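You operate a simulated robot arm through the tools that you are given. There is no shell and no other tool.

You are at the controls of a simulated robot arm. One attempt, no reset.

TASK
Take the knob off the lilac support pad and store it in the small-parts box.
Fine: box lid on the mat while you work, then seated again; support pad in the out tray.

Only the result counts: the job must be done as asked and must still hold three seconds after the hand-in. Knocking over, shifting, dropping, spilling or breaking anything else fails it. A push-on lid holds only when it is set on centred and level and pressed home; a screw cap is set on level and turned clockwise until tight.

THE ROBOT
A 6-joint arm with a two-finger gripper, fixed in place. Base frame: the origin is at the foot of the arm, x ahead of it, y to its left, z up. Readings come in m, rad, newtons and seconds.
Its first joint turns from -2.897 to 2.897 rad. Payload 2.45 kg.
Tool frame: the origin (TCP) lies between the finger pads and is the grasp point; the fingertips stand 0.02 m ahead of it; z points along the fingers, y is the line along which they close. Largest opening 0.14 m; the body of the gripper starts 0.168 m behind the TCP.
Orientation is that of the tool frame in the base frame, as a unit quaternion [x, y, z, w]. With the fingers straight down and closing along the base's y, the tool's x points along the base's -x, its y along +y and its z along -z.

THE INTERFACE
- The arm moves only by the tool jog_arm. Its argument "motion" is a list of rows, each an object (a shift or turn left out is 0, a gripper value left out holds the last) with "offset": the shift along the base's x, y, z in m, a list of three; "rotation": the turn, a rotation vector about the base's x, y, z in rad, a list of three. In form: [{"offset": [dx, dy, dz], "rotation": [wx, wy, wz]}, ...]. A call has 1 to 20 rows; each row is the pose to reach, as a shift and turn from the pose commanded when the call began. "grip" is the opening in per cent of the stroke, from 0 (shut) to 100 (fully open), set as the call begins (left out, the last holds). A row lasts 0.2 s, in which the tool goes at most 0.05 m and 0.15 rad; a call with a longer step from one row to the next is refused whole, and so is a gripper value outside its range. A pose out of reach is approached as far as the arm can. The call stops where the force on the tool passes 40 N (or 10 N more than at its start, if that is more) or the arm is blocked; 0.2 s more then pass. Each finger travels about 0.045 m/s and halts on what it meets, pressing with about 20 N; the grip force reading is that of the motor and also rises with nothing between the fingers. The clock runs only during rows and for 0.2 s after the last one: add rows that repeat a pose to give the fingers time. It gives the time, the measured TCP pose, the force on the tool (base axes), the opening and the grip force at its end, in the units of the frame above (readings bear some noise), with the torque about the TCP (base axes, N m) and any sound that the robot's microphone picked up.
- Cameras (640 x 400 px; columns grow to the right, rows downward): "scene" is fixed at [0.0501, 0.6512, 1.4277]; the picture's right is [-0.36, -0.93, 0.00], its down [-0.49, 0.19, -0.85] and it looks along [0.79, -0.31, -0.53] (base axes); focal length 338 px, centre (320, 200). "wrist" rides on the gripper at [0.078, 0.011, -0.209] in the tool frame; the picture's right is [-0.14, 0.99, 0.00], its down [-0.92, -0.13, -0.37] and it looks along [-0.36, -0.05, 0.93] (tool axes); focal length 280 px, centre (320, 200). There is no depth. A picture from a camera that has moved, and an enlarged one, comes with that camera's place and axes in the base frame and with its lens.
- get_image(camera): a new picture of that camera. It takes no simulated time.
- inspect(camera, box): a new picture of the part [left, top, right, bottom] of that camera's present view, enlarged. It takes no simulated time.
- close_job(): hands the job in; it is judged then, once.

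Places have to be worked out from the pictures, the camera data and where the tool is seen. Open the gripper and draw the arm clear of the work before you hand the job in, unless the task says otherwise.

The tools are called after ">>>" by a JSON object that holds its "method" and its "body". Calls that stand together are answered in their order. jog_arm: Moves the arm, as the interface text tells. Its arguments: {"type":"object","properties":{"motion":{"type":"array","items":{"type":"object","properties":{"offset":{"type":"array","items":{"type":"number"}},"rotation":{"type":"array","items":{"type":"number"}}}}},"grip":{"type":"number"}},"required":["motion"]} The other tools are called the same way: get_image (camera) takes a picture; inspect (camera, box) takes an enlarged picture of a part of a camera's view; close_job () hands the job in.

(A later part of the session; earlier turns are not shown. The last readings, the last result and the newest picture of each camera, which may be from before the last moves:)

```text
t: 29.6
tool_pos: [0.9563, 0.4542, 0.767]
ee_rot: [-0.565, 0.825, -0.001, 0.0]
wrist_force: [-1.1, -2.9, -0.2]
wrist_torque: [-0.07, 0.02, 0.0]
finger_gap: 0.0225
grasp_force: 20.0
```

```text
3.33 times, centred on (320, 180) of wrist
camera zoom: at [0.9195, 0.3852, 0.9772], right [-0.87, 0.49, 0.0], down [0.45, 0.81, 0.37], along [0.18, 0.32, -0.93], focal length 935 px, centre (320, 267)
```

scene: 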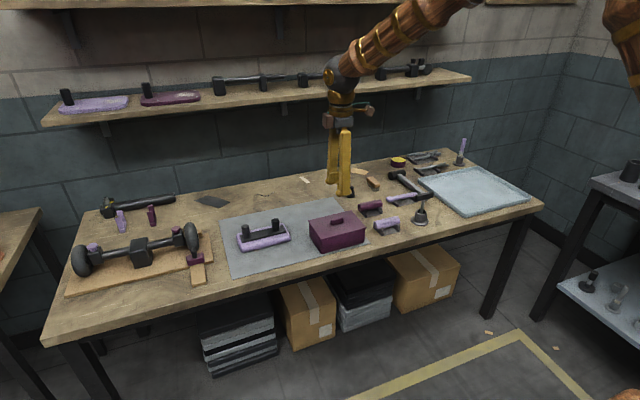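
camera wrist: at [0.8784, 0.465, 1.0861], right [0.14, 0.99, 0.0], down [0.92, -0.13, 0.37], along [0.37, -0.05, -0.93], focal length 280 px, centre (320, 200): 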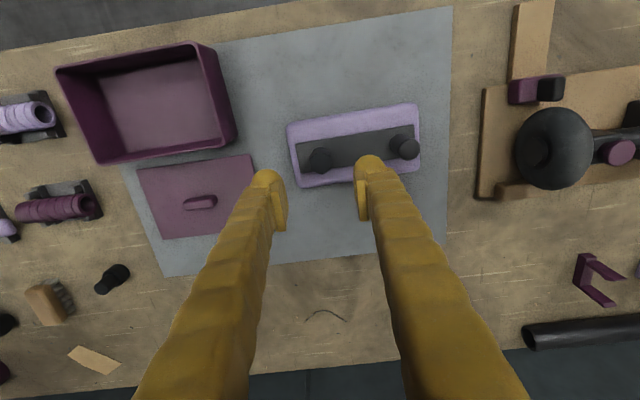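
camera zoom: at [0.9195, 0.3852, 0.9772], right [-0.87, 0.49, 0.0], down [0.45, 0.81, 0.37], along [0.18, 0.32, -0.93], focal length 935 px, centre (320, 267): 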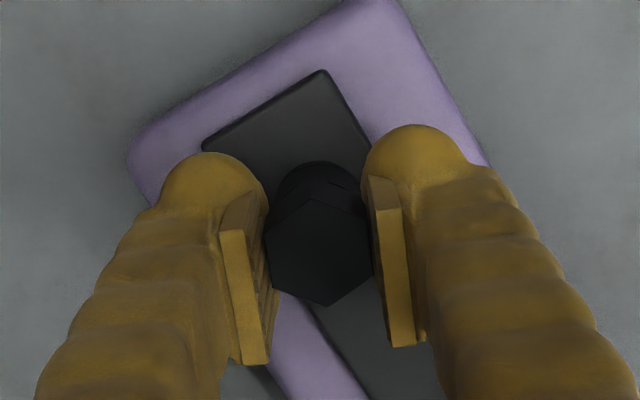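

The knob turns with the fingers and the pad stays still. I keep unscrewing another 1.5 rad with a slight rise.

>>> {"method": "jog_arm", "body": {"motion": [{"offset": [0, 0, 0.0001], "rotation": [0, 0, 0.15]}, {"offset": [0, 0, 0.0002], "rotation": [0, 0, 0.3]}, {"offset": [0, 0, 0.0003], "rotation": [0, 0, 0.45]}, {"offset": [0, 0, 0.0004], "rotation": [0, 0, 0.6]}, {"offset": [0, 0, 0.0005], "rotation": [0, 0, 0.75]}, {"offset": [0, 0, 0.0006], "rotation": [0, 0, 0.9]}, {"offset": [0, 0, 0.0007], "rotation": [0, 0, 1.05]}, {"offset": [0, 0, 0.0008], "rotation": [0, 0, 1.2]}, {"offset": [0, 0, 0.0009], "rotation": [0, 0, 1.35]}, {"offset": [0, 0, 0.001], "rotation": [0, 0, 1.5]}, {"offset": [0, 0, 0.001], "rotation": [0, 0, 1.5]}]}}

>>> {"method": "inspect", "body": {"camera": "scene", "box": [230, 200, 310, 260]}}

>>> {"method": "inspect", "body": {"camera": "wrist", "box": [240, 120, 400, 240]}}

```text
t: 32.0
tool_pos: [0.9571, 0.4556, 0.7681]
ee_rot: [0.976, -0.218, -0.001, -0.001]
wrist_force: [1.1, 0.0, 0.2]
wrist_torque: [0.2, 0.0, 0.01]
finger_gap: 0.023
grasp_force: 20.4
```

```text
6.67 times, centred on (270, 230) of scene
camera zoom: at [0.0501, 0.6512, 1.4277], right [-0.36, -0.93, 0.0], down [-0.49, 0.19, -0.85], along [0.79, -0.31, -0.53], focal length 2255 px, centre (653, 0)
```

zoom: 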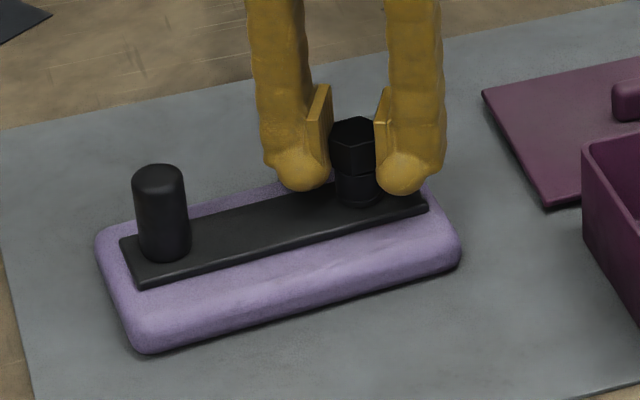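

```text
3.33 times, centred on (320, 180) of wrist
camera zoom: at [1.0244, 0.4116, 0.9772], right [-0.55, -0.84, 0.0], down [-0.78, 0.51, 0.37], along [-0.31, 0.2, -0.93], focal length 935 px, centre (320, 267)
```

zoom: 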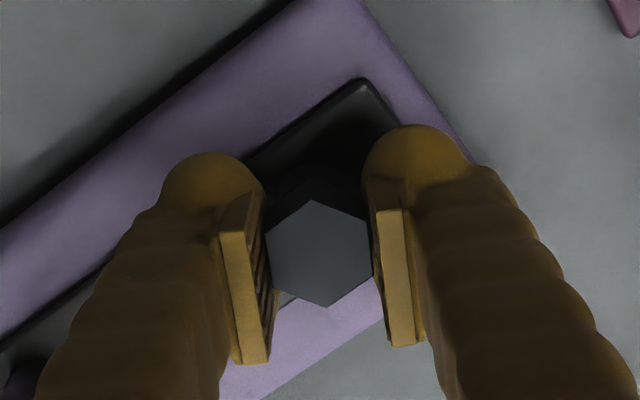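

2.7 rad turned so far and the hex has risen a little. I test by lifting 3 mm gently to see whether the knob is free or takes the pad along.

>>> {"method": "jog_arm", "body": {"motion": [{"offset": [0, 0, 0.001]}, {"offset": [0, 0, 0.002]}, {"offset": [0, 0, 0.003]}, {"offset": [0, 0, 0.003]}]}}

>>> {"method": "inspect", "body": {"camera": "scene", "box": [230, 200, 310, 260]}}

```text
t: 33.0
tool_pos: [0.9577, 0.4555, 0.7705]
ee_rot: [0.976, -0.219, -0.002, 0.001]
wrist_force: [0.3, -0.7, -2.4]
wrist_torque: [-0.14, 0.02, 0.0]
finger_gap: 0.0225
grasp_force: 21.1
```

```text
6.67 times, centred on (270, 230) of scene
camera zoom: at [0.0501, 0.6512, 1.4277], right [-0.36, -0.93, 0.0], down [-0.49, 0.19, -0.85], along [0.79, -0.31, -0.53], focal length 2255 px, centre (653, 0)
```

zoom: 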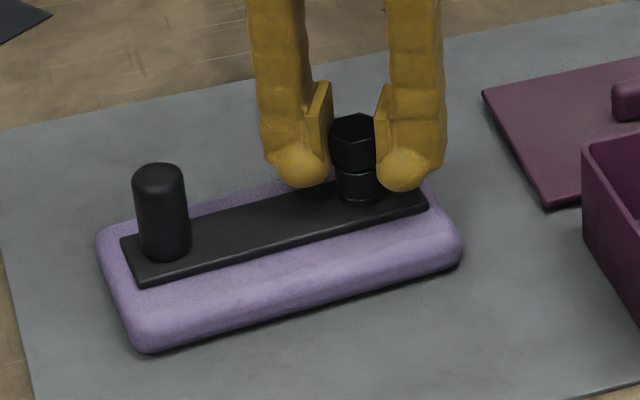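

>>> {"method": "inspect", "body": {"camera": "scene", "box": [255, 208, 295, 238]}}

>>> {"method": "inspect", "body": {"camera": "wrist", "box": [240, 120, 400, 240]}}

```text
13.33 times, centred on (275, 223) of scene
camera zoom: at [0.0501, 0.6512, 1.4277], right [-0.36, -0.93, 0.0], down [-0.49, 0.19, -0.85], along [0.79, -0.31, -0.53], focal length 4509 px, centre (920, -107)
```

zoom: 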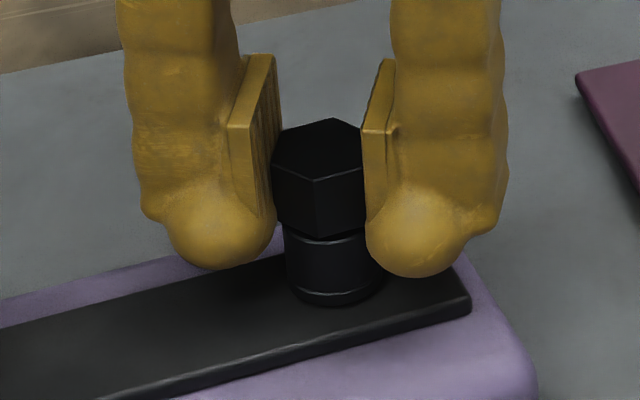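

```text
3.33 times, centred on (320, 180) of wrist
camera zoom: at [1.024, 0.4113, 0.9796], right [-0.55, -0.84, 0.0], down [-0.78, 0.51, 0.37], along [-0.31, 0.2, -0.93], focal length 935 px, centre (320, 267)
```

zoom: 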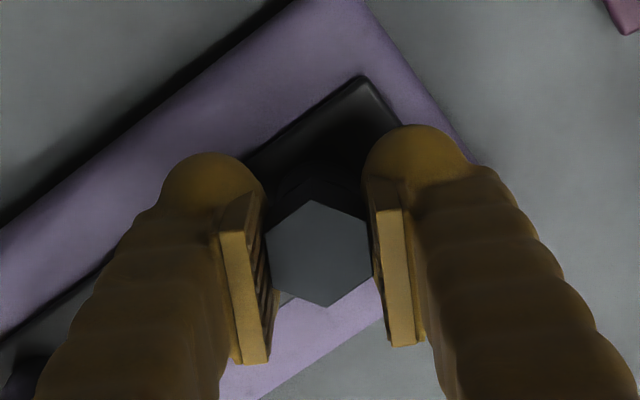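

There's now a gap between hex and collar. I lift another 4 mm gently to check whether it comes free.

>>> {"method": "jog_arm", "body": {"motion": [{"offset": [0, 0, 0.001]}, {"offset": [0, 0, 0.002]}, {"offset": [0, 0, 0.003]}, {"offset": [0, 0, 0.004]}, {"offset": [0, 0, 0.004]}]}}

>>> {"method": "inspect", "body": {"camera": "scene", "box": [255, 208, 295, 238]}}

>>> {"method": "inspect", "body": {"camera": "scene", "box": [230, 200, 310, 260]}}

```text
t: 34.2
tool_pos: [0.9571, 0.4541, 0.7768]
ee_rot: [0.976, -0.219, -0.001, -0.001]
wrist_force: [-0.1, 0.9, -2.9]
wrist_torque: [-0.11, 0.01, -0.02]
finger_gap: 0.023
grasp_force: 20.0
```

```text
13.33 times, centred on (275, 223) of scene
camera zoom: at [0.0501, 0.6512, 1.4277], right [-0.36, -0.93, 0.0], down [-0.49, 0.19, -0.85], along [0.79, -0.31, -0.53], focal length 4509 px, centre (920, -107)
```

zoom: 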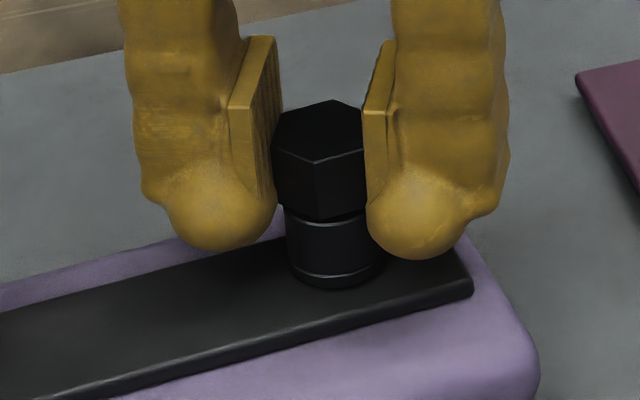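

```text
6.67 times, centred on (270, 230) of scene
camera zoom: at [0.0501, 0.6512, 1.4277], right [-0.36, -0.93, 0.0], down [-0.49, 0.19, -0.85], along [0.79, -0.31, -0.53], focal length 2255 px, centre (653, 0)
```

zoom: 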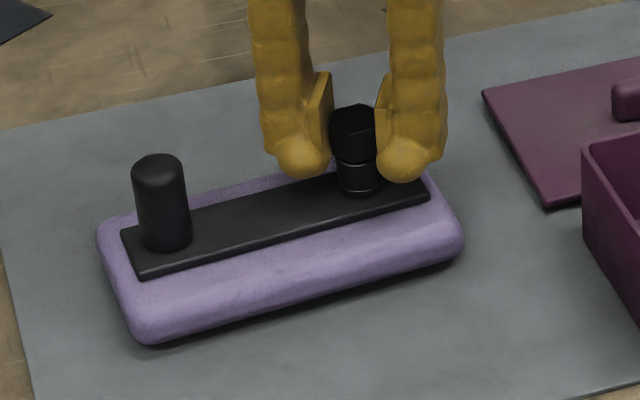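

The whole pad lifts (about 3 N), so it's still threaded. I lower it back onto the mat slowly.

>>> {"method": "jog_arm", "body": {"motion": [{"offset": [0, 0, -0.001]}, {"offset": [0, 0, -0.002]}, {"offset": [0, 0, -0.003]}, {"offset": [0, 0, -0.004]}, {"offset": [0, 0, -0.005]}, {"offset": [0, 0, -0.005]}]}}

>>> {"method": "inspect", "body": {"camera": "scene", "box": [230, 200, 310, 260]}}

```text
t: 35.6
tool_pos: [0.9587, 0.4545, 0.7697]
ee_rot: [0.976, -0.219, -0.001, 0.0]
wrist_force: [-0.9, -2.5, 0.5]
wrist_torque: [0.11, -0.09, 0.02]
finger_gap: 0.0225
grasp_force: 20.2
```

```text
6.67 times, centred on (270, 230) of scene
camera zoom: at [0.0501, 0.6512, 1.4277], right [-0.36, -0.93, 0.0], down [-0.49, 0.19, -0.85], along [0.79, -0.31, -0.53], focal length 2255 px, centre (653, 0)
```

zoom: 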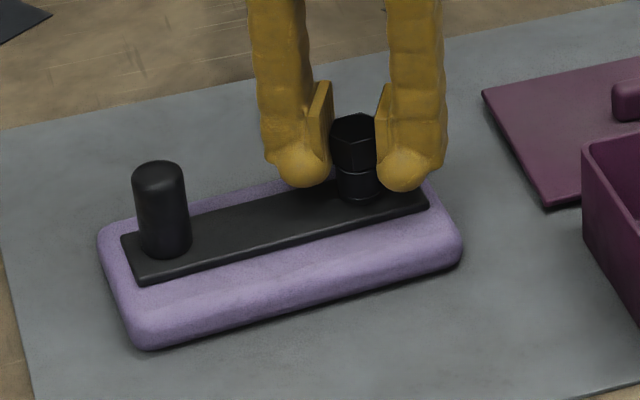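

>>> {"method": "jog_arm", "body": {"motion": [{"offset": [0, 0, -0.001]}, {"offset": [0, 0, -0.0015]}, {"offset": [0, 0, -0.0015]}]}}

>>> {"method": "inspect", "body": {"camera": "scene", "box": [255, 208, 295, 238]}}

```text
t: 36.4
tool_pos: [0.9575, 0.4529, 0.7696]
ee_rot: [0.976, -0.219, 0.0, -0.001]
wrist_force: [0.7, -2.5, -0.9]
wrist_torque: [0.08, 0.08, 0.01]
finger_gap: 0.0226
grasp_force: 20.2
```

```text
13.33 times, centred on (275, 223) of scene
camera zoom: at [0.0501, 0.6512, 1.4277], right [-0.36, -0.93, 0.0], down [-0.49, 0.19, -0.85], along [0.79, -0.31, -0.53], focal length 4509 px, centre (920, -107)
```

zoom: 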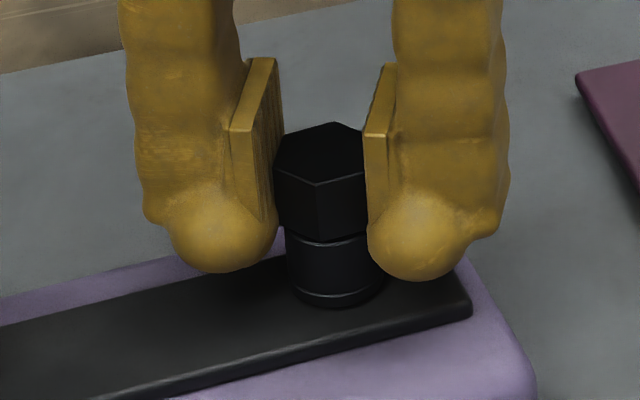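

The pad is back on the mat. I release, rotate back by 180° to regrip on the same flats.

>>> {"method": "jog_arm", "body": {"motion": [{"offset": [0, 0, 0]}, {"offset": [0, 0, 0]}, {"offset": [0, 0, 0]}, {"offset": [0, 0, 0]}, {"rotation": [0, 0, -0.07]}, {"rotation": [0, 0, -0.1416]}], "grip": 33}}

>>> {"method": "inspect", "body": {"camera": "scene", "box": [230, 200, 310, 260]}}

```text
t: 37.8
tool_pos: [0.9573, 0.454, 0.769]
ee_rot: [0.957, -0.289, -0.001, 0.001]
wrist_force: [0.5, -0.8, 0.4]
wrist_torque: [-0.01, 0.0, 0.01]
finger_gap: 0.046
grasp_force: 0.1
```

```text
6.67 times, centred on (270, 230) of scene
camera zoom: at [0.0501, 0.6512, 1.4277], right [-0.36, -0.93, 0.0], down [-0.49, 0.19, -0.85], along [0.79, -0.31, -0.53], focal length 2255 px, centre (653, 0)
```

zoom: 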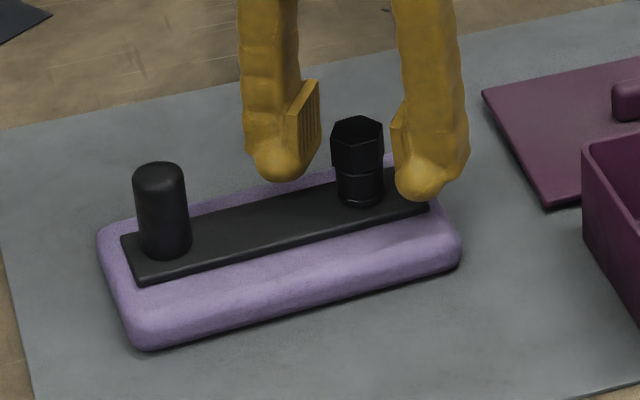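

Released cleanly and the pad is undisturbed. I rotate back 3.0 rad.

>>> {"method": "jog_arm", "body": {"motion": [{"rotation": [0, 0, -0.15]}, {"rotation": [0, 0, -0.3]}, {"rotation": [0, 0, -0.45]}, {"rotation": [0, 0, -0.6]}, {"rotation": [0, 0, -0.75]}, {"rotation": [0, 0, -0.9]}, {"rotation": [0, 0, -1.05]}, {"rotation": [0, 0, -1.2]}, {"rotation": [0, 0, -1.35]}, {"rotation": [0, 0, -1.5]}, {"rotation": [0, 0, -1.65]}, {"rotation": [0, 0, -1.8]}, {"rotation": [0, 0, -1.95]}, {"rotation": [0, 0, -2.1]}, {"rotation": [0, 0, -2.25]}, {"rotation": [0, 0, -2.4]}, {"rotation": [0, 0, -2.55]}, {"rotation": [0, 0, -2.7]}, {"rotation": [0, 0, -2.85]}, {"rotation": [0, 0, -3.0]}]}}

>>> {"method": "inspect", "body": {"camera": "wrist", "box": [240, 120, 400, 240]}}

>>> {"method": "inspect", "body": {"camera": "scene", "box": [230, 200, 310, 260]}}

```text
t: 42.0
tool_pos: [0.9582, 0.4557, 0.7695]
ee_rot: [0.22, 0.976, 0.0, 0.0]
wrist_force: [-0.3, -0.2, -0.4]
wrist_torque: [-0.02, 0.01, -0.01]
finger_gap: 0.0465
grasp_force: 0.1
```

```text
3.33 times, centred on (320, 180) of wrist
camera zoom: at [0.8921, 0.498, 0.9784], right [0.55, 0.84, 0.0], down [0.78, -0.51, 0.37], along [0.31, -0.2, -0.93], focal length 935 px, centre (320, 267)
```

zoom: 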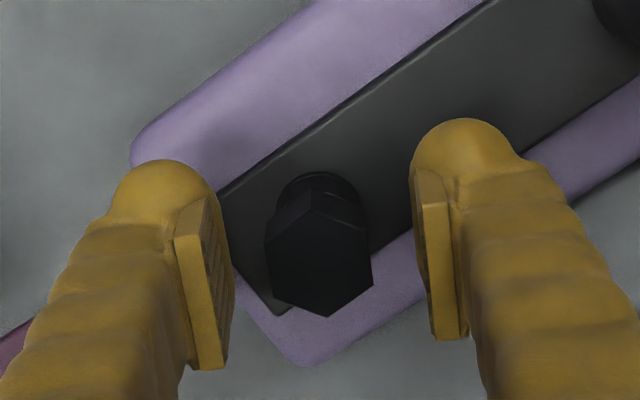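

```text
6.67 times, centred on (270, 230) of scene
camera zoom: at [0.0501, 0.6512, 1.4277], right [-0.36, -0.93, 0.0], down [-0.49, 0.19, -0.85], along [0.79, -0.31, -0.53], focal length 2255 px, centre (653, 0)
```

zoom: 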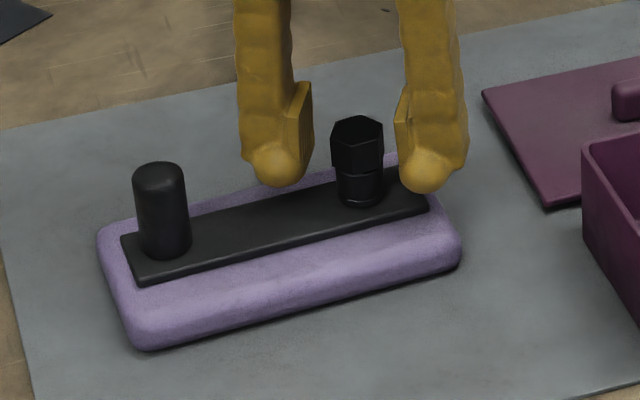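

Hex flats line up with the fingers again. I close and unscrew another 3.0 rad with a rise of about 1.5 mm.

>>> {"method": "jog_arm", "body": {"motion": [{"offset": [0, 0, 0]}, {"offset": [0, 0, 0]}, {"offset": [0, 0, 0]}, {"offset": [0, 0, 0]}], "grip": 0}}

>>> {"method": "jog_arm", "body": {"motion": [{"offset": [0, 0, 7e-05], "rotation": [0, 0, 0.15]}, {"offset": [0, 0, 0.00015], "rotation": [0, 0, 0.3]}, {"offset": [0, 0, 0.00022], "rotation": [0, 0, 0.45]}, {"offset": [0, 0, 0.0003], "rotation": [0, 0, 0.6]}, {"offset": [0, 0, 0.00037], "rotation": [0, 0, 0.75]}, {"offset": [0, 0, 0.00045], "rotation": [0, 0, 0.9]}, {"offset": [0, 0, 0.00052], "rotation": [0, 0, 1.05]}, {"offset": [0, 0, 0.0006], "rotation": [0, 0, 1.2]}, {"offset": [0, 0, 0.00067], "rotation": [0, 0, 1.35]}, {"offset": [0, 0, 0.00075], "rotation": [0, 0, 1.5]}, {"offset": [0, 0, 0.00075], "rotation": [0, 0, 1.5]}]}}

>>> {"method": "inspect", "body": {"camera": "scene", "box": [230, 200, 310, 260]}}

```text
t: 43.0
tool_pos: [0.9583, 0.4543, 0.7701]
ee_rot: [0.219, 0.976, 0.0, 0.001]
wrist_force: [-1.2, -2.0, 0.0]
wrist_torque: [-0.05, 0.05, 0.01]
finger_gap: 0.0226
grasp_force: 19.9
```

```text
t: 45.4
tool_pos: [0.9553, 0.4545, 0.77]
ee_rot: [-0.505, 0.863, 0.001, 0.0]
wrist_force: [0.9, -1.1, 0.0]
wrist_torque: [0.02, -0.01, -0.02]
finger_gap: 0.0229
grasp_force: 19.4
```

```text
6.67 times, centred on (270, 230) of scene
camera zoom: at [0.0501, 0.6512, 1.4277], right [-0.36, -0.93, 0.0], down [-0.49, 0.19, -0.85], along [0.79, -0.31, -0.53], focal length 2255 px, centre (653, 0)
```

zoom: 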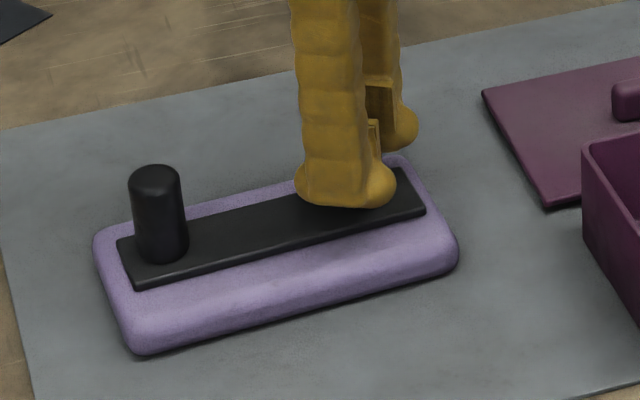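

The pad moved about a couple of mm at most, and forces are nil. I continue with 1.5 rad more.

>>> {"method": "jog_arm", "body": {"motion": [{"offset": [0, 0, 7e-05], "rotation": [0, 0, 0.15]}, {"offset": [0, 0, 0.00015], "rotation": [0, 0, 0.3]}, {"offset": [0, 0, 0.00022], "rotation": [0, 0, 0.45]}, {"offset": [0, 0, 0.0003], "rotation": [0, 0, 0.6]}, {"offset": [0, 0, 0.00037], "rotation": [0, 0, 0.75]}, {"offset": [0, 0, 0.00045], "rotation": [0, 0, 0.9]}, {"offset": [0, 0, 0.00052], "rotation": [0, 0, 1.05]}, {"offset": [0, 0, 0.0006], "rotation": [0, 0, 1.2]}, {"offset": [0, 0, 0.00067], "rotation": [0, 0, 1.35]}, {"offset": [0, 0, 0.00075], "rotation": [0, 0, 1.5]}, {"offset": [0, 0, 0.00082], "rotation": [0, 0, 1.65]}, {"offset": [0, 0, 0.00082], "rotation": [0, 0, 1.65]}]}}

>>> {"method": "inspect", "body": {"camera": "scene", "box": [230, 200, 310, 260]}}

>>> {"method": "inspect", "body": {"camera": "scene", "box": [255, 208, 295, 238]}}

```text
t: 48.0
tool_pos: [0.9562, 0.4543, 0.7707]
ee_rot: [0.977, -0.215, -0.001, 0.0]
wrist_force: [1.0, 0.7, 0.9]
wrist_torque: [-0.01, -0.05, 0.02]
finger_gap: 0.0227
grasp_force: 19.8
```

```text
6.67 times, centred on (270, 230) of scene
camera zoom: at [0.0501, 0.6512, 1.4277], right [-0.36, -0.93, 0.0], down [-0.49, 0.19, -0.85], along [0.79, -0.31, -0.53], focal length 2255 px, centre (653, 0)
```

zoom: 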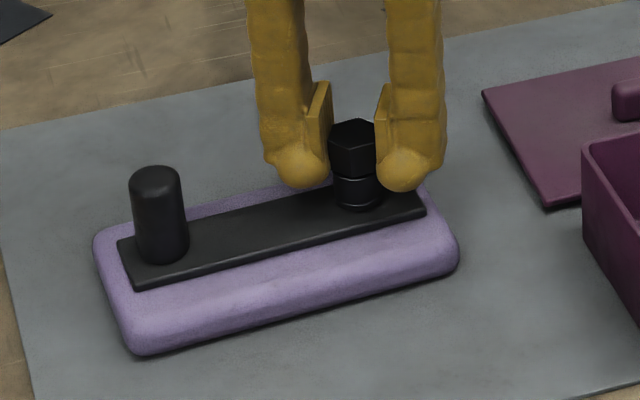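

```text
13.33 times, centred on (275, 223) of scene
camera zoom: at [0.0501, 0.6512, 1.4277], right [-0.36, -0.93, 0.0], down [-0.49, 0.19, -0.85], along [0.79, -0.31, -0.53], focal length 4509 px, centre (920, -107)
```

zoom: 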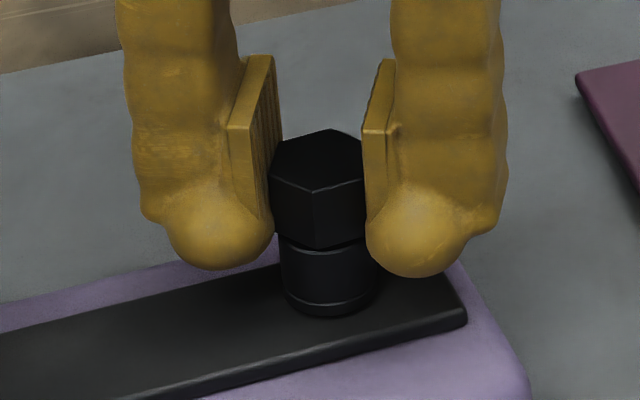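

About 0.93 turn so far with no clear extra rise visible. I do another gentle lift test of 4 mm.

>>> {"method": "jog_arm", "body": {"motion": [{"offset": [0, 0, 0.001]}, {"offset": [0, 0, 0.002]}, {"offset": [0, 0, 0.003]}, {"offset": [0, 0, 0.004]}, {"offset": [0, 0, 0.005]}, {"offset": [0, 0, 0.005]}]}}

>>> {"method": "inspect", "body": {"camera": "scene", "box": [230, 200, 310, 260]}}

>>> {"method": "inspect", "body": {"camera": "scene", "box": [255, 208, 295, 238]}}

```text
t: 49.4
tool_pos: [0.9579, 0.4548, 0.7777]
ee_rot: [0.977, -0.215, -0.001, 0.0]
wrist_force: [-0.7, 0.2, 0.6]
wrist_torque: [-0.04, -0.01, -0.03]
finger_gap: 0.0228
grasp_force: 19.9
```

```text
6.67 times, centred on (270, 230) of scene
camera zoom: at [0.0501, 0.6512, 1.4277], right [-0.36, -0.93, 0.0], down [-0.49, 0.19, -0.85], along [0.79, -0.31, -0.53], focal length 2255 px, centre (653, 0)
```

zoom: 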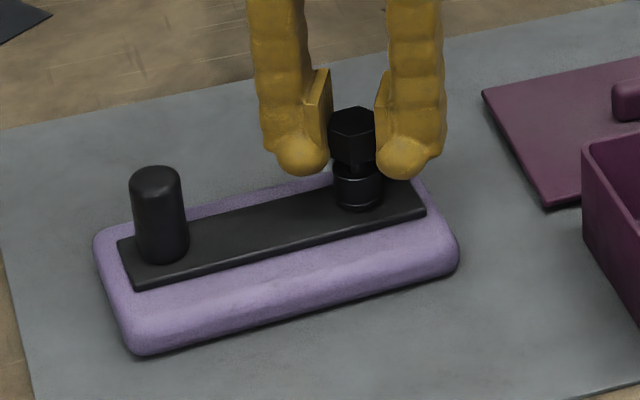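

```text
13.33 times, centred on (275, 223) of scene
camera zoom: at [0.0501, 0.6512, 1.4277], right [-0.36, -0.93, 0.0], down [-0.49, 0.19, -0.85], along [0.79, -0.31, -0.53], focal length 4509 px, centre (920, -107)
```

zoom: 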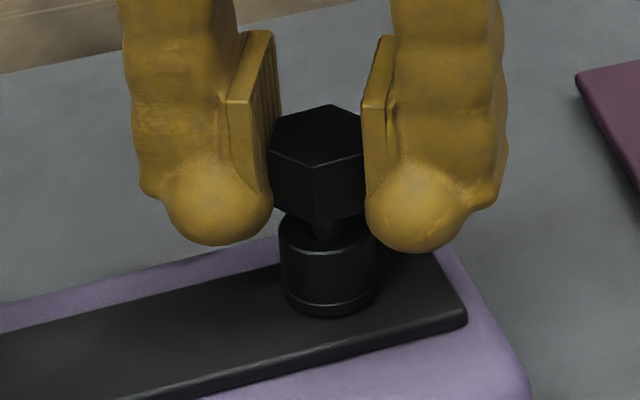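

The hex knob is now rising free while the pad stays on the mat. I lift it straight up clear.

>>> {"method": "jog_arm", "body": {"motion": [{"offset": [0, 0, 0.004]}, {"offset": [0, 0, 0.008]}, {"offset": [0, 0, 0.014]}, {"offset": [0, 0, 0.022]}, {"offset": [0, 0, 0.034]}, {"offset": [0, 0, 0.05]}, {"offset": [0, 0, 0.07]}, {"offset": [0, 0, 0.09]}, {"offset": [0, 0, 0.09]}]}}

>>> {"method": "inspect", "body": {"camera": "scene", "box": [230, 170, 310, 260]}}

>>> {"method": "inspect", "body": {"camera": "scene", "box": [255, 180, 295, 210]}}

>>> {"method": "get_image", "body": {"camera": "wrist"}}

```text
t: 51.4
tool_pos: [0.9569, 0.4523, 0.8664]
ee_rot: [0.977, -0.215, -0.002, 0.0]
wrist_force: [0.2, 0.5, -0.6]
wrist_torque: [-0.01, -0.01, 0.0]
finger_gap: 0.0228
grasp_force: 20.1
```

```text
4.44 times, centred on (270, 215) of scene
camera zoom: at [0.0501, 0.6512, 1.4277], right [-0.36, -0.93, 0.0], down [-0.49, 0.19, -0.85], along [0.79, -0.31, -0.53], focal length 1503 px, centre (542, 133)
```

zoom: 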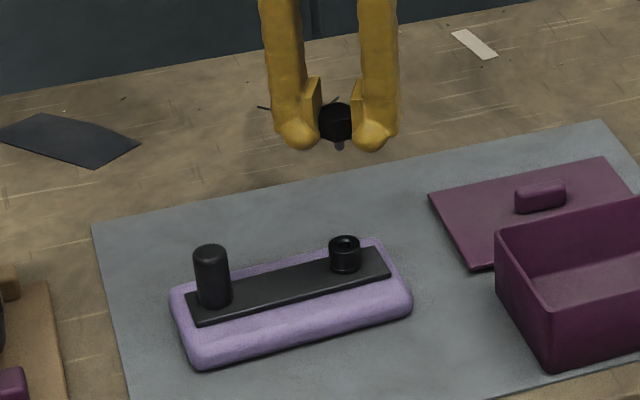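

```text
13.33 times, centred on (275, 195) of scene
camera zoom: at [0.0501, 0.6512, 1.4277], right [-0.36, -0.93, 0.0], down [-0.49, 0.19, -0.85], along [0.79, -0.31, -0.53], focal length 4509 px, centre (920, 267)
```

zoom: 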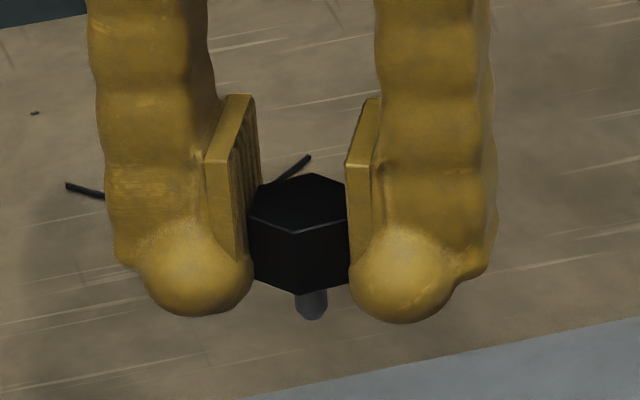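

```text
taken
camera wrist: at [1.0242, 0.4095, 1.0751], right [-0.54, -0.84, 0.0], down [-0.78, 0.5, 0.37], along [-0.31, 0.2, -0.93], focal length 280 px, centre (320, 200)
```

wrist: 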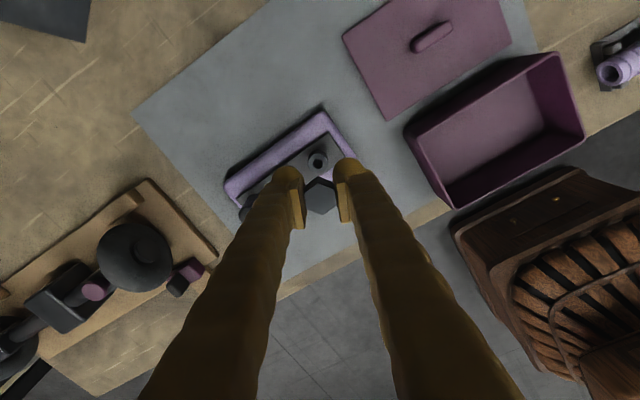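

The knob is a hex head with a short threaded shank, held firmly. I carry it over the box centre (0.872, 0.268), turning to the 90° orientation on the way.

>>> {"method": "jog_arm", "body": {"motion": [{"offset": [-0.01075, -0.0234, 0], "rotation": [0, 0, -0.1422]}, {"offset": [-0.0215, -0.0468, 0], "rotation": [0, 0, -0.2844]}, {"offset": [-0.03225, -0.0701, 0], "rotation": [0, 0, -0.4266]}, {"offset": [-0.043, -0.0935, 0], "rotation": [0, 0, -0.5688]}, {"offset": [-0.05375, -0.1169, 0], "rotation": [0, 0, -0.711]}, {"offset": [-0.0645, -0.1403, 0], "rotation": [0, 0, -0.8532]}, {"offset": [-0.07525, -0.1636, 0], "rotation": [0, 0, -0.9954]}, {"offset": [-0.086, -0.187, 0], "rotation": [0, 0, -1.1376]}, {"offset": [-0.086, -0.187, 0], "rotation": [0, 0, -1.1376]}]}}

>>> {"method": "get_image", "body": {"camera": "wrist"}}

>>> {"method": "inspect", "body": {"camera": "scene", "box": [290, 160, 390, 260]}}

```text
t: 53.4
tool_pos: [0.8745, 0.2654, 0.8667]
ee_rot: [-0.706, 0.708, 0.001, 0.0]
wrist_force: [-0.3, -0.5, 0.1]
wrist_torque: [0.01, 0.01, 0.05]
finger_gap: 0.0227
grasp_force: 20.3
```

```text
taken
camera wrist: at [0.864, 0.1864, 1.0755], right [-0.99, 0.14, 0.0], down [0.13, 0.92, 0.37], along [0.05, 0.37, -0.93], focal length 280 px, centre (320, 200)
```

wrist: 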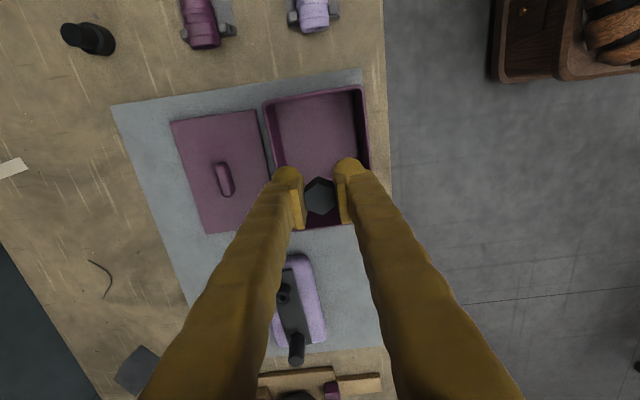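

```text
4.00 times, centred on (340, 210) of scene
camera zoom: at [0.0501, 0.6512, 1.4277], right [-0.36, -0.93, 0.0], down [-0.49, 0.19, -0.85], along [0.79, -0.31, -0.53], focal length 1353 px, centre (240, 160)
```

zoom: 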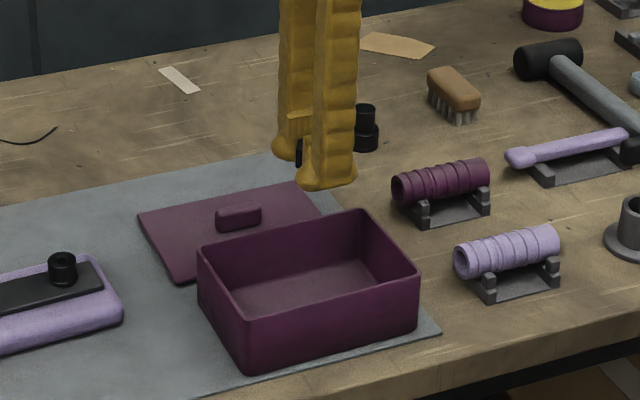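

I zoom in to confirm the box interior relative to the fingers before descending.

>>> {"method": "inspect", "body": {"camera": "wrist", "box": [240, 75, 400, 240]}}

```text
2.42 times, centred on (320, 158) of wrist
camera zoom: at [0.864, 0.1864, 1.0755], right [-0.99, 0.14, 0.0], down [0.13, 0.92, 0.37], along [0.05, 0.37, -0.93], focal length 680 px, centre (320, 303)
```

zoom: 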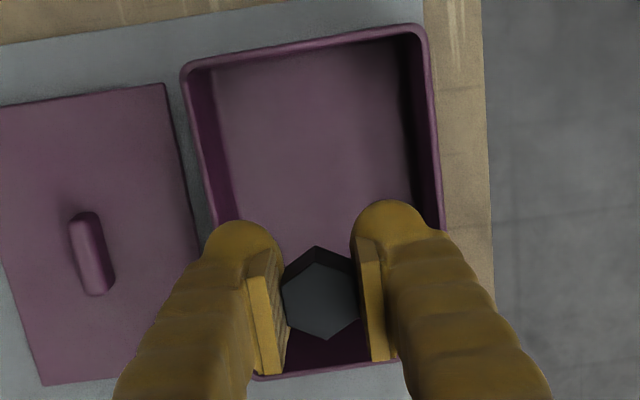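

The box is centred at (0.870, 0.269), inner half-width about 48 mm; the closed fingers span ±25 mm. I lower the knob into the box.

>>> {"method": "jog_arm", "body": {"motion": [{"offset": [-0.002, 0.001, -0.03]}, {"offset": [-0.002, 0.001, -0.06]}, {"offset": [-0.002, 0.001, -0.09]}, {"offset": [-0.002, 0.001, -0.11]}, {"offset": [-0.002, 0.001, -0.122]}, {"offset": [-0.002, 0.001, -0.128]}, {"offset": [-0.002, 0.001, -0.128]}]}}

>>> {"method": "inspect", "body": {"camera": "scene", "box": [300, 195, 380, 255]}}

>>> {"method": "inspect", "body": {"camera": "wrist", "box": [240, 75, 400, 240]}}

```text
t: 55.0
tool_pos: [0.8714, 0.2678, 0.7375]
ee_rot: [0.707, -0.707, -0.001, 0.0]
wrist_force: [0.6, -0.2, -0.8]
wrist_torque: [-0.02, 0.01, -0.04]
finger_gap: 0.0226
grasp_force: 20.0
```

```text
6.67 times, centred on (340, 225) of scene
camera zoom: at [0.0501, 0.6512, 1.4277], right [-0.36, -0.93, 0.0], down [-0.49, 0.19, -0.85], along [0.79, -0.31, -0.53], focal length 2255 px, centre (187, 33)
```

zoom: 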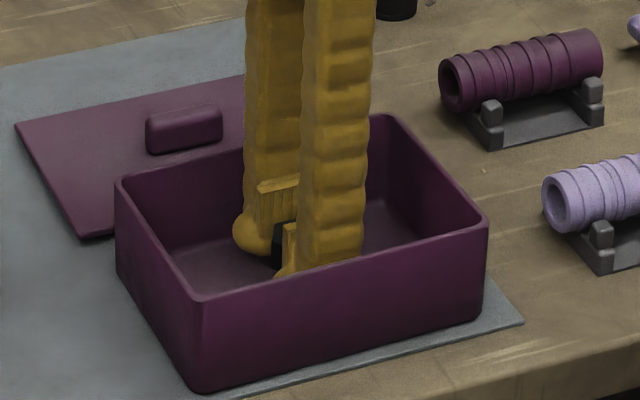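

```text
2.42 times, centred on (320, 158) of wrist
camera zoom: at [0.8601, 0.1895, 0.9464], right [-0.99, 0.14, 0.0], down [0.13, 0.92, 0.37], along [0.05, 0.37, -0.93], focal length 680 px, centre (320, 303)
```

zoom: 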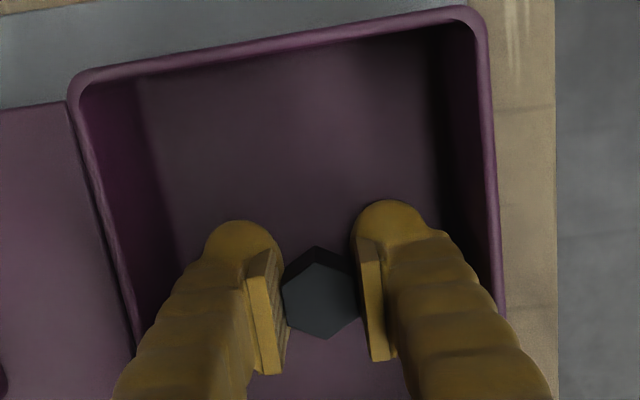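

Inside the box with clearance on all sides. I lower in 2 mm steps toward the floor and watch the force.

>>> {"method": "jog_arm", "body": {"motion": [{"offset": [0, 0, -0.002]}, {"offset": [0, 0, -0.004]}, {"offset": [0, 0, -0.006]}, {"offset": [0, 0, -0.006]}]}}

```text
t: 56.0
tool_pos: [0.871, 0.2684, 0.7321]
ee_rot: [0.708, -0.707, 0.0, -0.001]
wrist_force: [-1.4, -1.9, 24.1]
wrist_torque: [0.0, 0.03, 0.0]
finger_gap: 0.0229
grasp_force: 19.7
```

Contact with the box floor (24 N). I back off 2.5 mm and release the knob with a small opening.

>>> {"method": "jog_arm", "body": {"motion": [{"offset": [0, 0, 0.0025]}, {"offset": [0, 0, 0.0025]}]}}

>>> {"method": "jog_arm", "body": {"motion": [{"offset": [0, 0, 0]}, {"offset": [0, 0, 0]}, {"offset": [0, 0, 0]}, {"offset": [0, 0, 0]}, {"offset": [0, 0, 0]}], "grip": 31}}

>>> {"method": "inspect", "body": {"camera": "wrist", "box": [240, 75, 400, 240]}}

>>> {"method": "inspect", "body": {"camera": "scene", "box": [300, 195, 380, 255]}}

```text
t: 56.6
tool_pos: [0.8695, 0.2692, 0.7344]
ee_rot: [-0.707, 0.707, 0.001, -0.001]
wrist_force: [0.8, -0.3, 0.1]
wrist_torque: [-0.02, 0.02, -0.02]
finger_gap: 0.0229
grasp_force: 20.2
```

```text
t: 57.8
tool_pos: [0.87, 0.2684, 0.7337]
ee_rot: [-0.707, 0.707, 0.001, 0.001]
wrist_force: [0.3, -0.3, -0.3]
wrist_torque: [-0.03, -0.02, -0.04]
finger_gap: 0.0431
grasp_force: 0.1
```

```text
2.42 times, centred on (320, 158) of wrist
camera zoom: at [0.8601, 0.1902, 0.9434], right [-0.99, 0.14, 0.0], down [0.13, 0.92, 0.37], along [0.05, 0.37, -0.93], focal length 680 px, centre (320, 303)
```

zoom: 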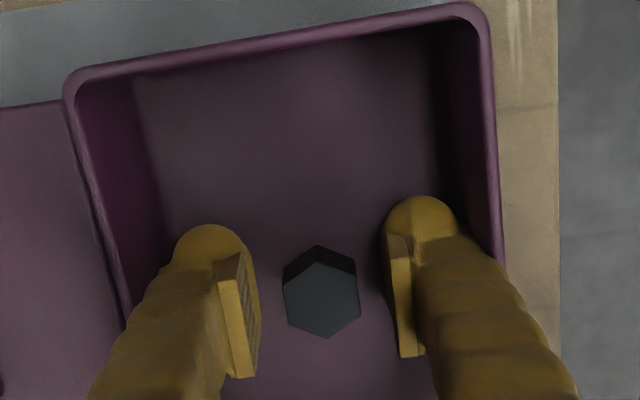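

```text
6.67 times, centred on (340, 225) of scene
camera zoom: at [0.0501, 0.6512, 1.4277], right [-0.36, -0.93, 0.0], down [-0.49, 0.19, -0.85], along [0.79, -0.31, -0.53], focal length 2255 px, centre (187, 33)
```

zoom: 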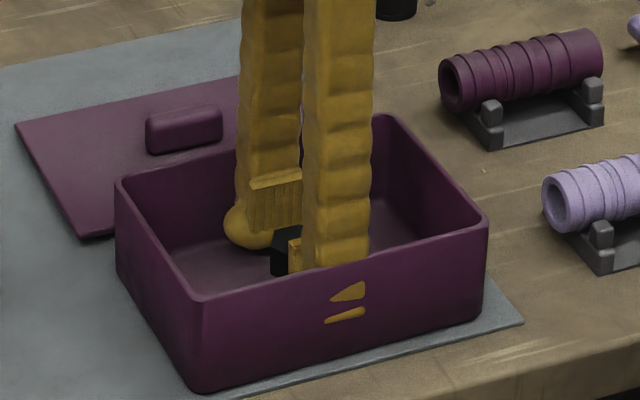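

The knob stands free in the box and there is no contact force. I narrow the fingers slightly for wall clearance and rise straight up out of the box.

>>> {"method": "jog_arm", "body": {"motion": [{"offset": [0, 0, 0]}, {"offset": [0, 0, 0.005]}, {"offset": [0, 0, 0.015]}, {"offset": [0, 0, 0.035]}, {"offset": [0, 0, 0.07]}, {"offset": [0, 0, 0.11]}, {"offset": [0, 0, 0.15]}, {"offset": [0, 0, 0.15]}], "grip": 28}}

>>> {"method": "inspect", "body": {"camera": "scene", "box": [280, 190, 380, 260]}}

>>> {"method": "get_image", "body": {"camera": "wrist"}}

```text
t: 59.6
tool_pos: [0.8701, 0.2688, 0.8836]
ee_rot: [-0.707, 0.707, 0.0, 0.0]
wrist_force: [0.8, 0.0, -0.7]
wrist_torque: [0.01, 0.0, 0.04]
finger_gap: 0.0393
grasp_force: 0.1
```

```text
5.71 times, centred on (330, 225) of scene
camera zoom: at [0.0501, 0.6512, 1.4277], right [-0.36, -0.93, 0.0], down [-0.49, 0.19, -0.85], along [0.79, -0.31, -0.53], focal length 1933 px, centre (263, 57)
```

zoom: 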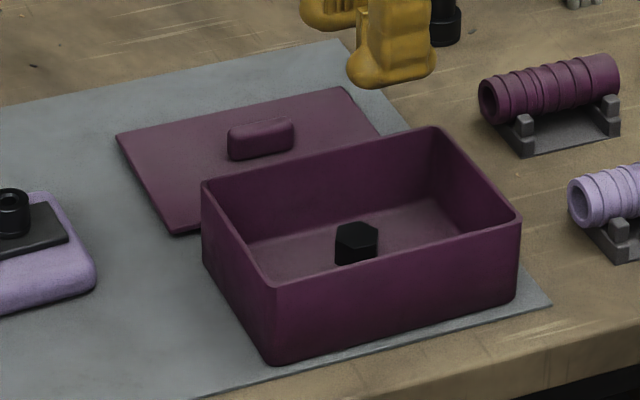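

```text
taken
camera wrist: at [0.8592, 0.1902, 1.0928], right [-0.99, 0.14, 0.0], down [0.13, 0.92, 0.37], along [0.05, 0.37, -0.93], focal length 280 px, centre (320, 200)
```

wrist: 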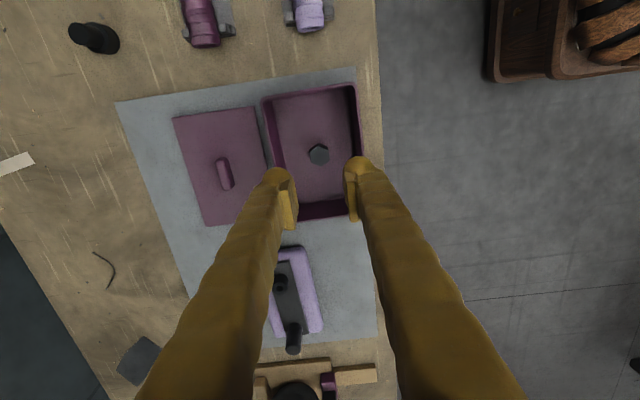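

The knob stands upright in the box. Now I go back for the lid: over its handle at (1.0025, 0.280), then down to the same grasp height.

>>> {"method": "jog_arm", "body": {"motion": [{"offset": [0.033, 0.003, 0]}, {"offset": [0.066, 0.006, 0]}, {"offset": [0.1, 0.009, 0]}, {"offset": [0.1325, 0.011, 0]}, {"offset": [0.1325, 0.011, 0]}, {"offset": [0.1325, 0.011, -0.04]}, {"offset": [0.1325, 0.011, -0.08]}, {"offset": [0.1325, 0.011, -0.11]}, {"offset": [0.1325, 0.011, -0.13]}, {"offset": [0.1325, 0.011, -0.135]}, {"offset": [0.1325, 0.011, -0.135]}], "grip": 36}}

>>> {"method": "inspect", "body": {"camera": "wrist", "box": [230, 70, 410, 240]}}

>>> {"method": "inspect", "body": {"camera": "scene", "box": [280, 185, 360, 245]}}

```text
t: 62.0
tool_pos: [1.0035, 0.2806, 0.7495]
ee_rot: [0.707, -0.707, 0.0, -0.001]
wrist_force: [-0.5, -1.1, -0.1]
wrist_torque: [0.01, -0.02, -0.01]
finger_gap: 0.0503
grasp_force: 0.1
```

```text
2.35 times, centred on (320, 155) of wrist
camera zoom: at [0.9935, 0.2022, 0.9582], right [-0.99, 0.14, 0.0], down [0.13, 0.92, 0.37], along [0.05, 0.37, -0.93], focal length 660 px, centre (320, 306)
```

zoom: 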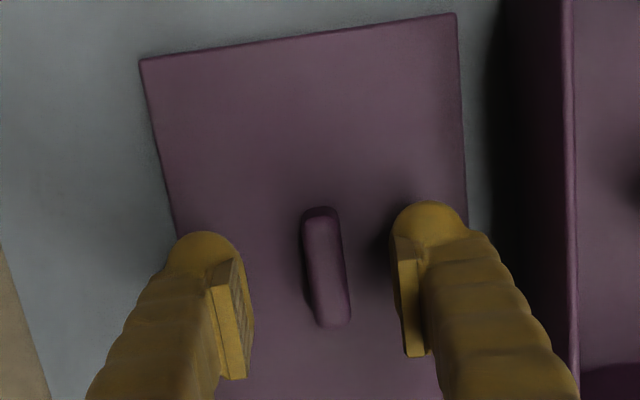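

```text
6.67 times, centred on (320, 215) of scene
camera zoom: at [0.0501, 0.6512, 1.4277], right [-0.36, -0.93, 0.0], down [-0.49, 0.19, -0.85], along [0.79, -0.31, -0.53], focal length 2255 px, centre (320, 100)
```

zoom: 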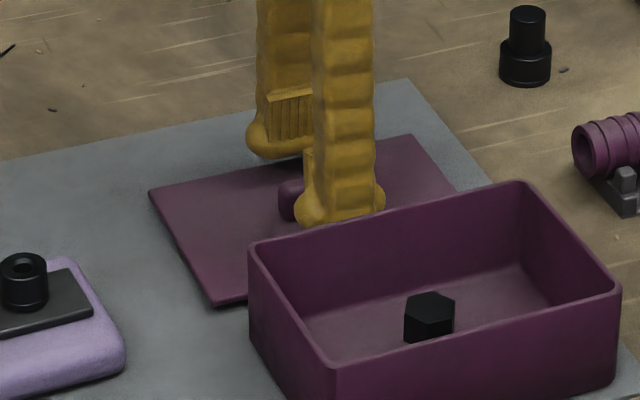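

Handle is centred between the fingers. I go down to the earlier grasp height and close.

>>> {"method": "jog_arm", "body": {"motion": [{"offset": [0, 0, -0.005]}, {"offset": [0, 0, -0.0105]}, {"offset": [0, 0, -0.0105]}]}}

>>> {"method": "jog_arm", "body": {"motion": [{"offset": [0, 0, 0]}, {"offset": [0, 0, 0]}, {"offset": [0, 0, 0]}, {"offset": [0, 0, 0]}, {"offset": [0, 0, 0]}], "grip": 0}}

>>> {"method": "inspect", "body": {"camera": "wrist", "box": [230, 70, 410, 240]}}

```text
t: 62.8
tool_pos: [1.0028, 0.2796, 0.7394]
ee_rot: [0.707, -0.707, -0.001, -0.002]
wrist_force: [-0.2, -0.1, 0.2]
wrist_torque: [-0.02, -0.02, 0.0]
finger_gap: 0.0502
grasp_force: 0.0
```

```text
t: 64.0
tool_pos: [1.0034, 0.2797, 0.7381]
ee_rot: [0.708, -0.707, 0.0, -0.001]
wrist_force: [0.2, 0.7, 0.7]
wrist_torque: [-0.02, 0.01, 0.02]
finger_gap: 0.013
grasp_force: 19.6
```

```text
2.35 times, centred on (320, 155) of wrist
camera zoom: at [0.9928, 0.2015, 0.9482], right [-0.99, 0.14, 0.0], down [0.13, 0.92, 0.37], along [0.05, 0.37, -0.93], focal length 660 px, centre (320, 306)
```

zoom: 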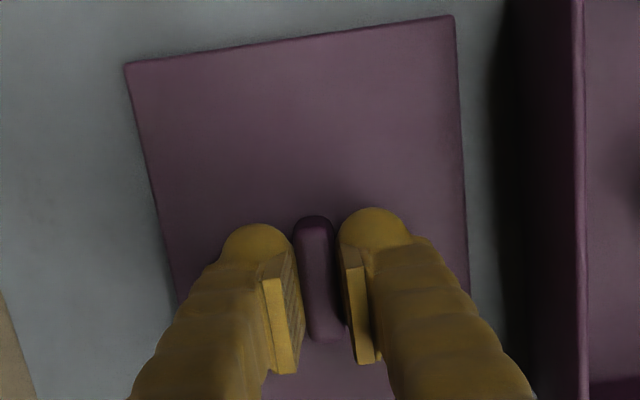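

Lid gripped. I lift it, carry it back to the box's commanded seat position (0.8715, 0.269), and hover about 15 mm above the rim.

>>> {"method": "jog_arm", "body": {"motion": [{"offset": [0, 0, 0.005]}, {"offset": [0, 0, 0.03]}, {"offset": [0, 0, 0.07]}, {"offset": [0, 0, 0.11]}, {"offset": [0, 0, 0.13]}, {"offset": [-0.033, -0.003, 0.13]}, {"offset": [-0.066, -0.006, 0.13]}, {"offset": [-0.1, -0.009, 0.13]}, {"offset": [-0.131, -0.011, 0.13]}, {"offset": [-0.131, -0.011, 0.13]}, {"offset": [-0.131, -0.011, 0.1]}, {"offset": [-0.131, -0.011, 0.08]}, {"offset": [-0.131, -0.011, 0.07]}, {"offset": [-0.131, -0.011, 0.07]}]}}

>>> {"method": "inspect", "body": {"camera": "scene", "box": [300, 190, 380, 250]}}

>>> {"method": "get_image", "body": {"camera": "wrist"}}

```text
t: 67.0
tool_pos: [0.8719, 0.268, 0.8097]
ee_rot: [-0.707, 0.707, 0.001, 0.001]
wrist_force: [0.3, -0.4, -0.4]
wrist_torque: [0.0, -0.02, -0.01]
finger_gap: 0.0127
grasp_force: 20.3
```

```text
6.67 times, centred on (340, 220) of scene
camera zoom: at [0.0501, 0.6512, 1.4277], right [-0.36, -0.93, 0.0], down [-0.49, 0.19, -0.85], along [0.79, -0.31, -0.53], focal length 2255 px, centre (187, 67)
```

zoom: 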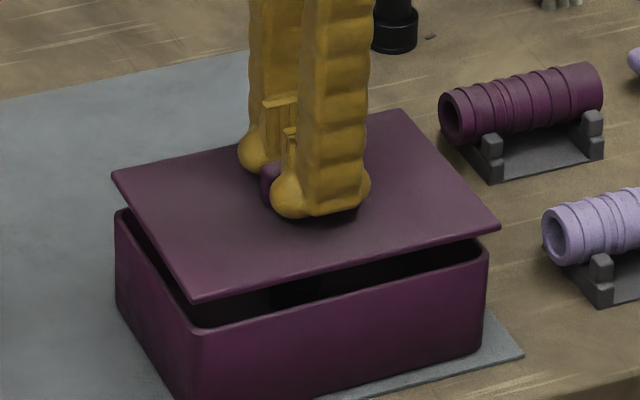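

```text
taken
camera wrist: at [0.8612, 0.1892, 1.0187], right [-0.99, 0.14, 0.0], down [0.13, 0.92, 0.37], along [0.05, 0.37, -0.93], focal length 280 px, centre (320, 200)
```

wrist: 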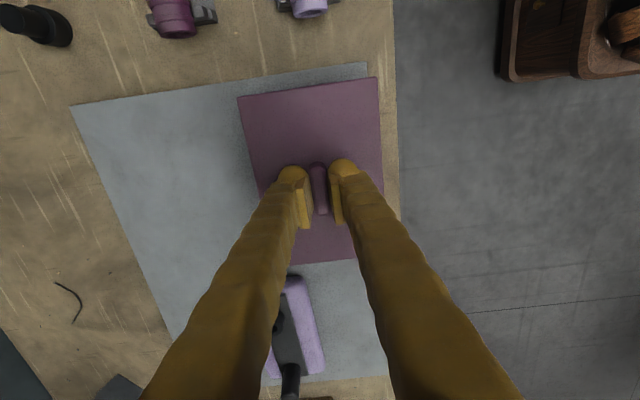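

Lid is hovering aligned above the box. I lower to about 5 mm above seating and compare edges with the earlier 5 mm-lift picture.

>>> {"method": "jog_arm", "body": {"motion": [{"offset": [0, 0, -0.004]}, {"offset": [0, 0, -0.008]}, {"offset": [0, 0, -0.01]}, {"offset": [0, 0, -0.01]}]}}

>>> {"method": "inspect", "body": {"camera": "scene", "box": [300, 190, 380, 250]}}

>>> {"method": "inspect", "body": {"camera": "scene", "box": [305, 215, 345, 245]}}

>>> {"method": "inspect", "body": {"camera": "scene", "box": [340, 205, 380, 235]}}

```text
t: 68.0
tool_pos: [0.8716, 0.2682, 0.7995]
ee_rot: [0.708, -0.707, 0.0, 0.0]
wrist_force: [-0.4, -0.1, -0.3]
wrist_torque: [-0.03, -0.01, 0.01]
finger_gap: 0.0125
grasp_force: 20.1
```

```text
6.67 times, centred on (340, 220) of scene
camera zoom: at [0.0501, 0.6512, 1.4277], right [-0.36, -0.93, 0.0], down [-0.49, 0.19, -0.85], along [0.79, -0.31, -0.53], focal length 2255 px, centre (187, 67)
```

zoom: 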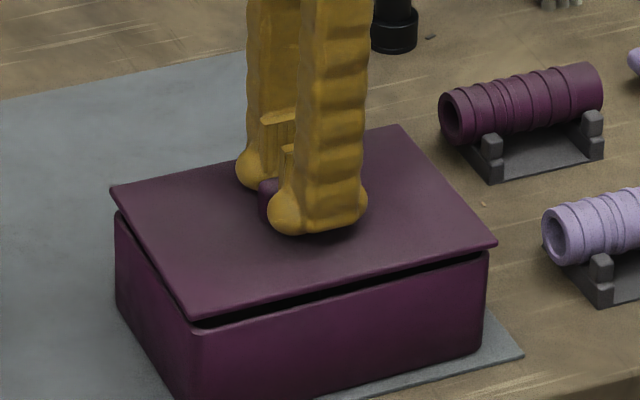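

```text
13.33 times, centred on (325, 230) of scene
camera zoom: at [0.0501, 0.6512, 1.4277], right [-0.36, -0.93, 0.0], down [-0.49, 0.19, -0.85], along [0.79, -0.31, -0.53], focal length 4509 px, centre (253, -200)
```

zoom: 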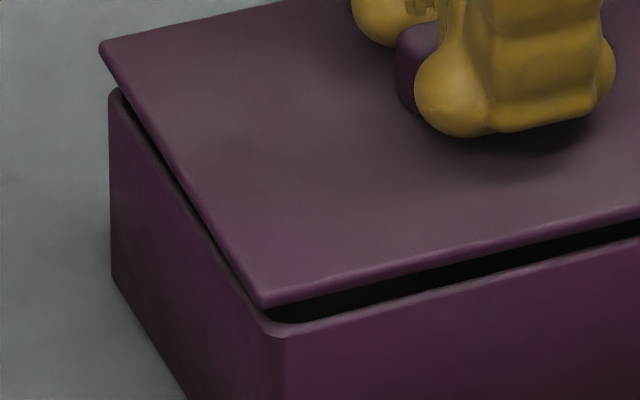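

```text
13.33 times, centred on (360, 220) of scene
camera zoom: at [0.0501, 0.6512, 1.4277], right [-0.36, -0.93, 0.0], down [-0.49, 0.19, -0.85], along [0.79, -0.31, -0.53], focal length 4509 px, centre (-213, -67)
```

zoom: 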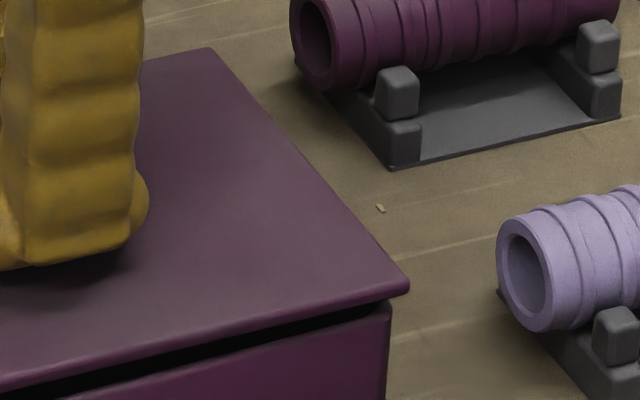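

The lid's edges match the earlier lifted picture within a pixel or two. I lower in 1 mm steps onto the seat.

>>> {"method": "jog_arm", "body": {"motion": [{"offset": [0, 0, -0.001]}, {"offset": [0, 0, -0.002]}, {"offset": [0, 0, -0.003]}, {"offset": [0, 0, -0.004]}, {"offset": [0, 0, -0.005]}, {"offset": [0, 0, -0.005]}]}}

>>> {"method": "inspect", "body": {"camera": "scene", "box": [300, 190, 380, 250]}}

```text
t: 69.4
tool_pos: [0.8713, 0.2685, 0.7946]
ee_rot: [0.707, -0.707, -0.001, -0.001]
wrist_force: [-0.1, -0.3, -1.0]
wrist_torque: [0.03, -0.05, 0.03]
finger_gap: 0.0129
grasp_force: 20.2
```

```text
6.67 times, centred on (340, 220) of scene
camera zoom: at [0.0501, 0.6512, 1.4277], right [-0.36, -0.93, 0.0], down [-0.49, 0.19, -0.85], along [0.79, -0.31, -0.53], focal length 2255 px, centre (187, 67)
```

zoom: 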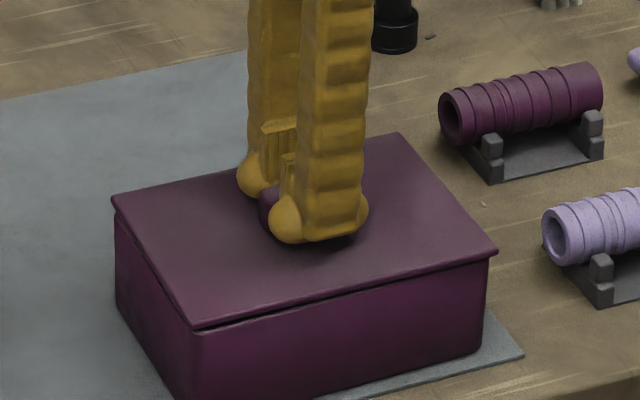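

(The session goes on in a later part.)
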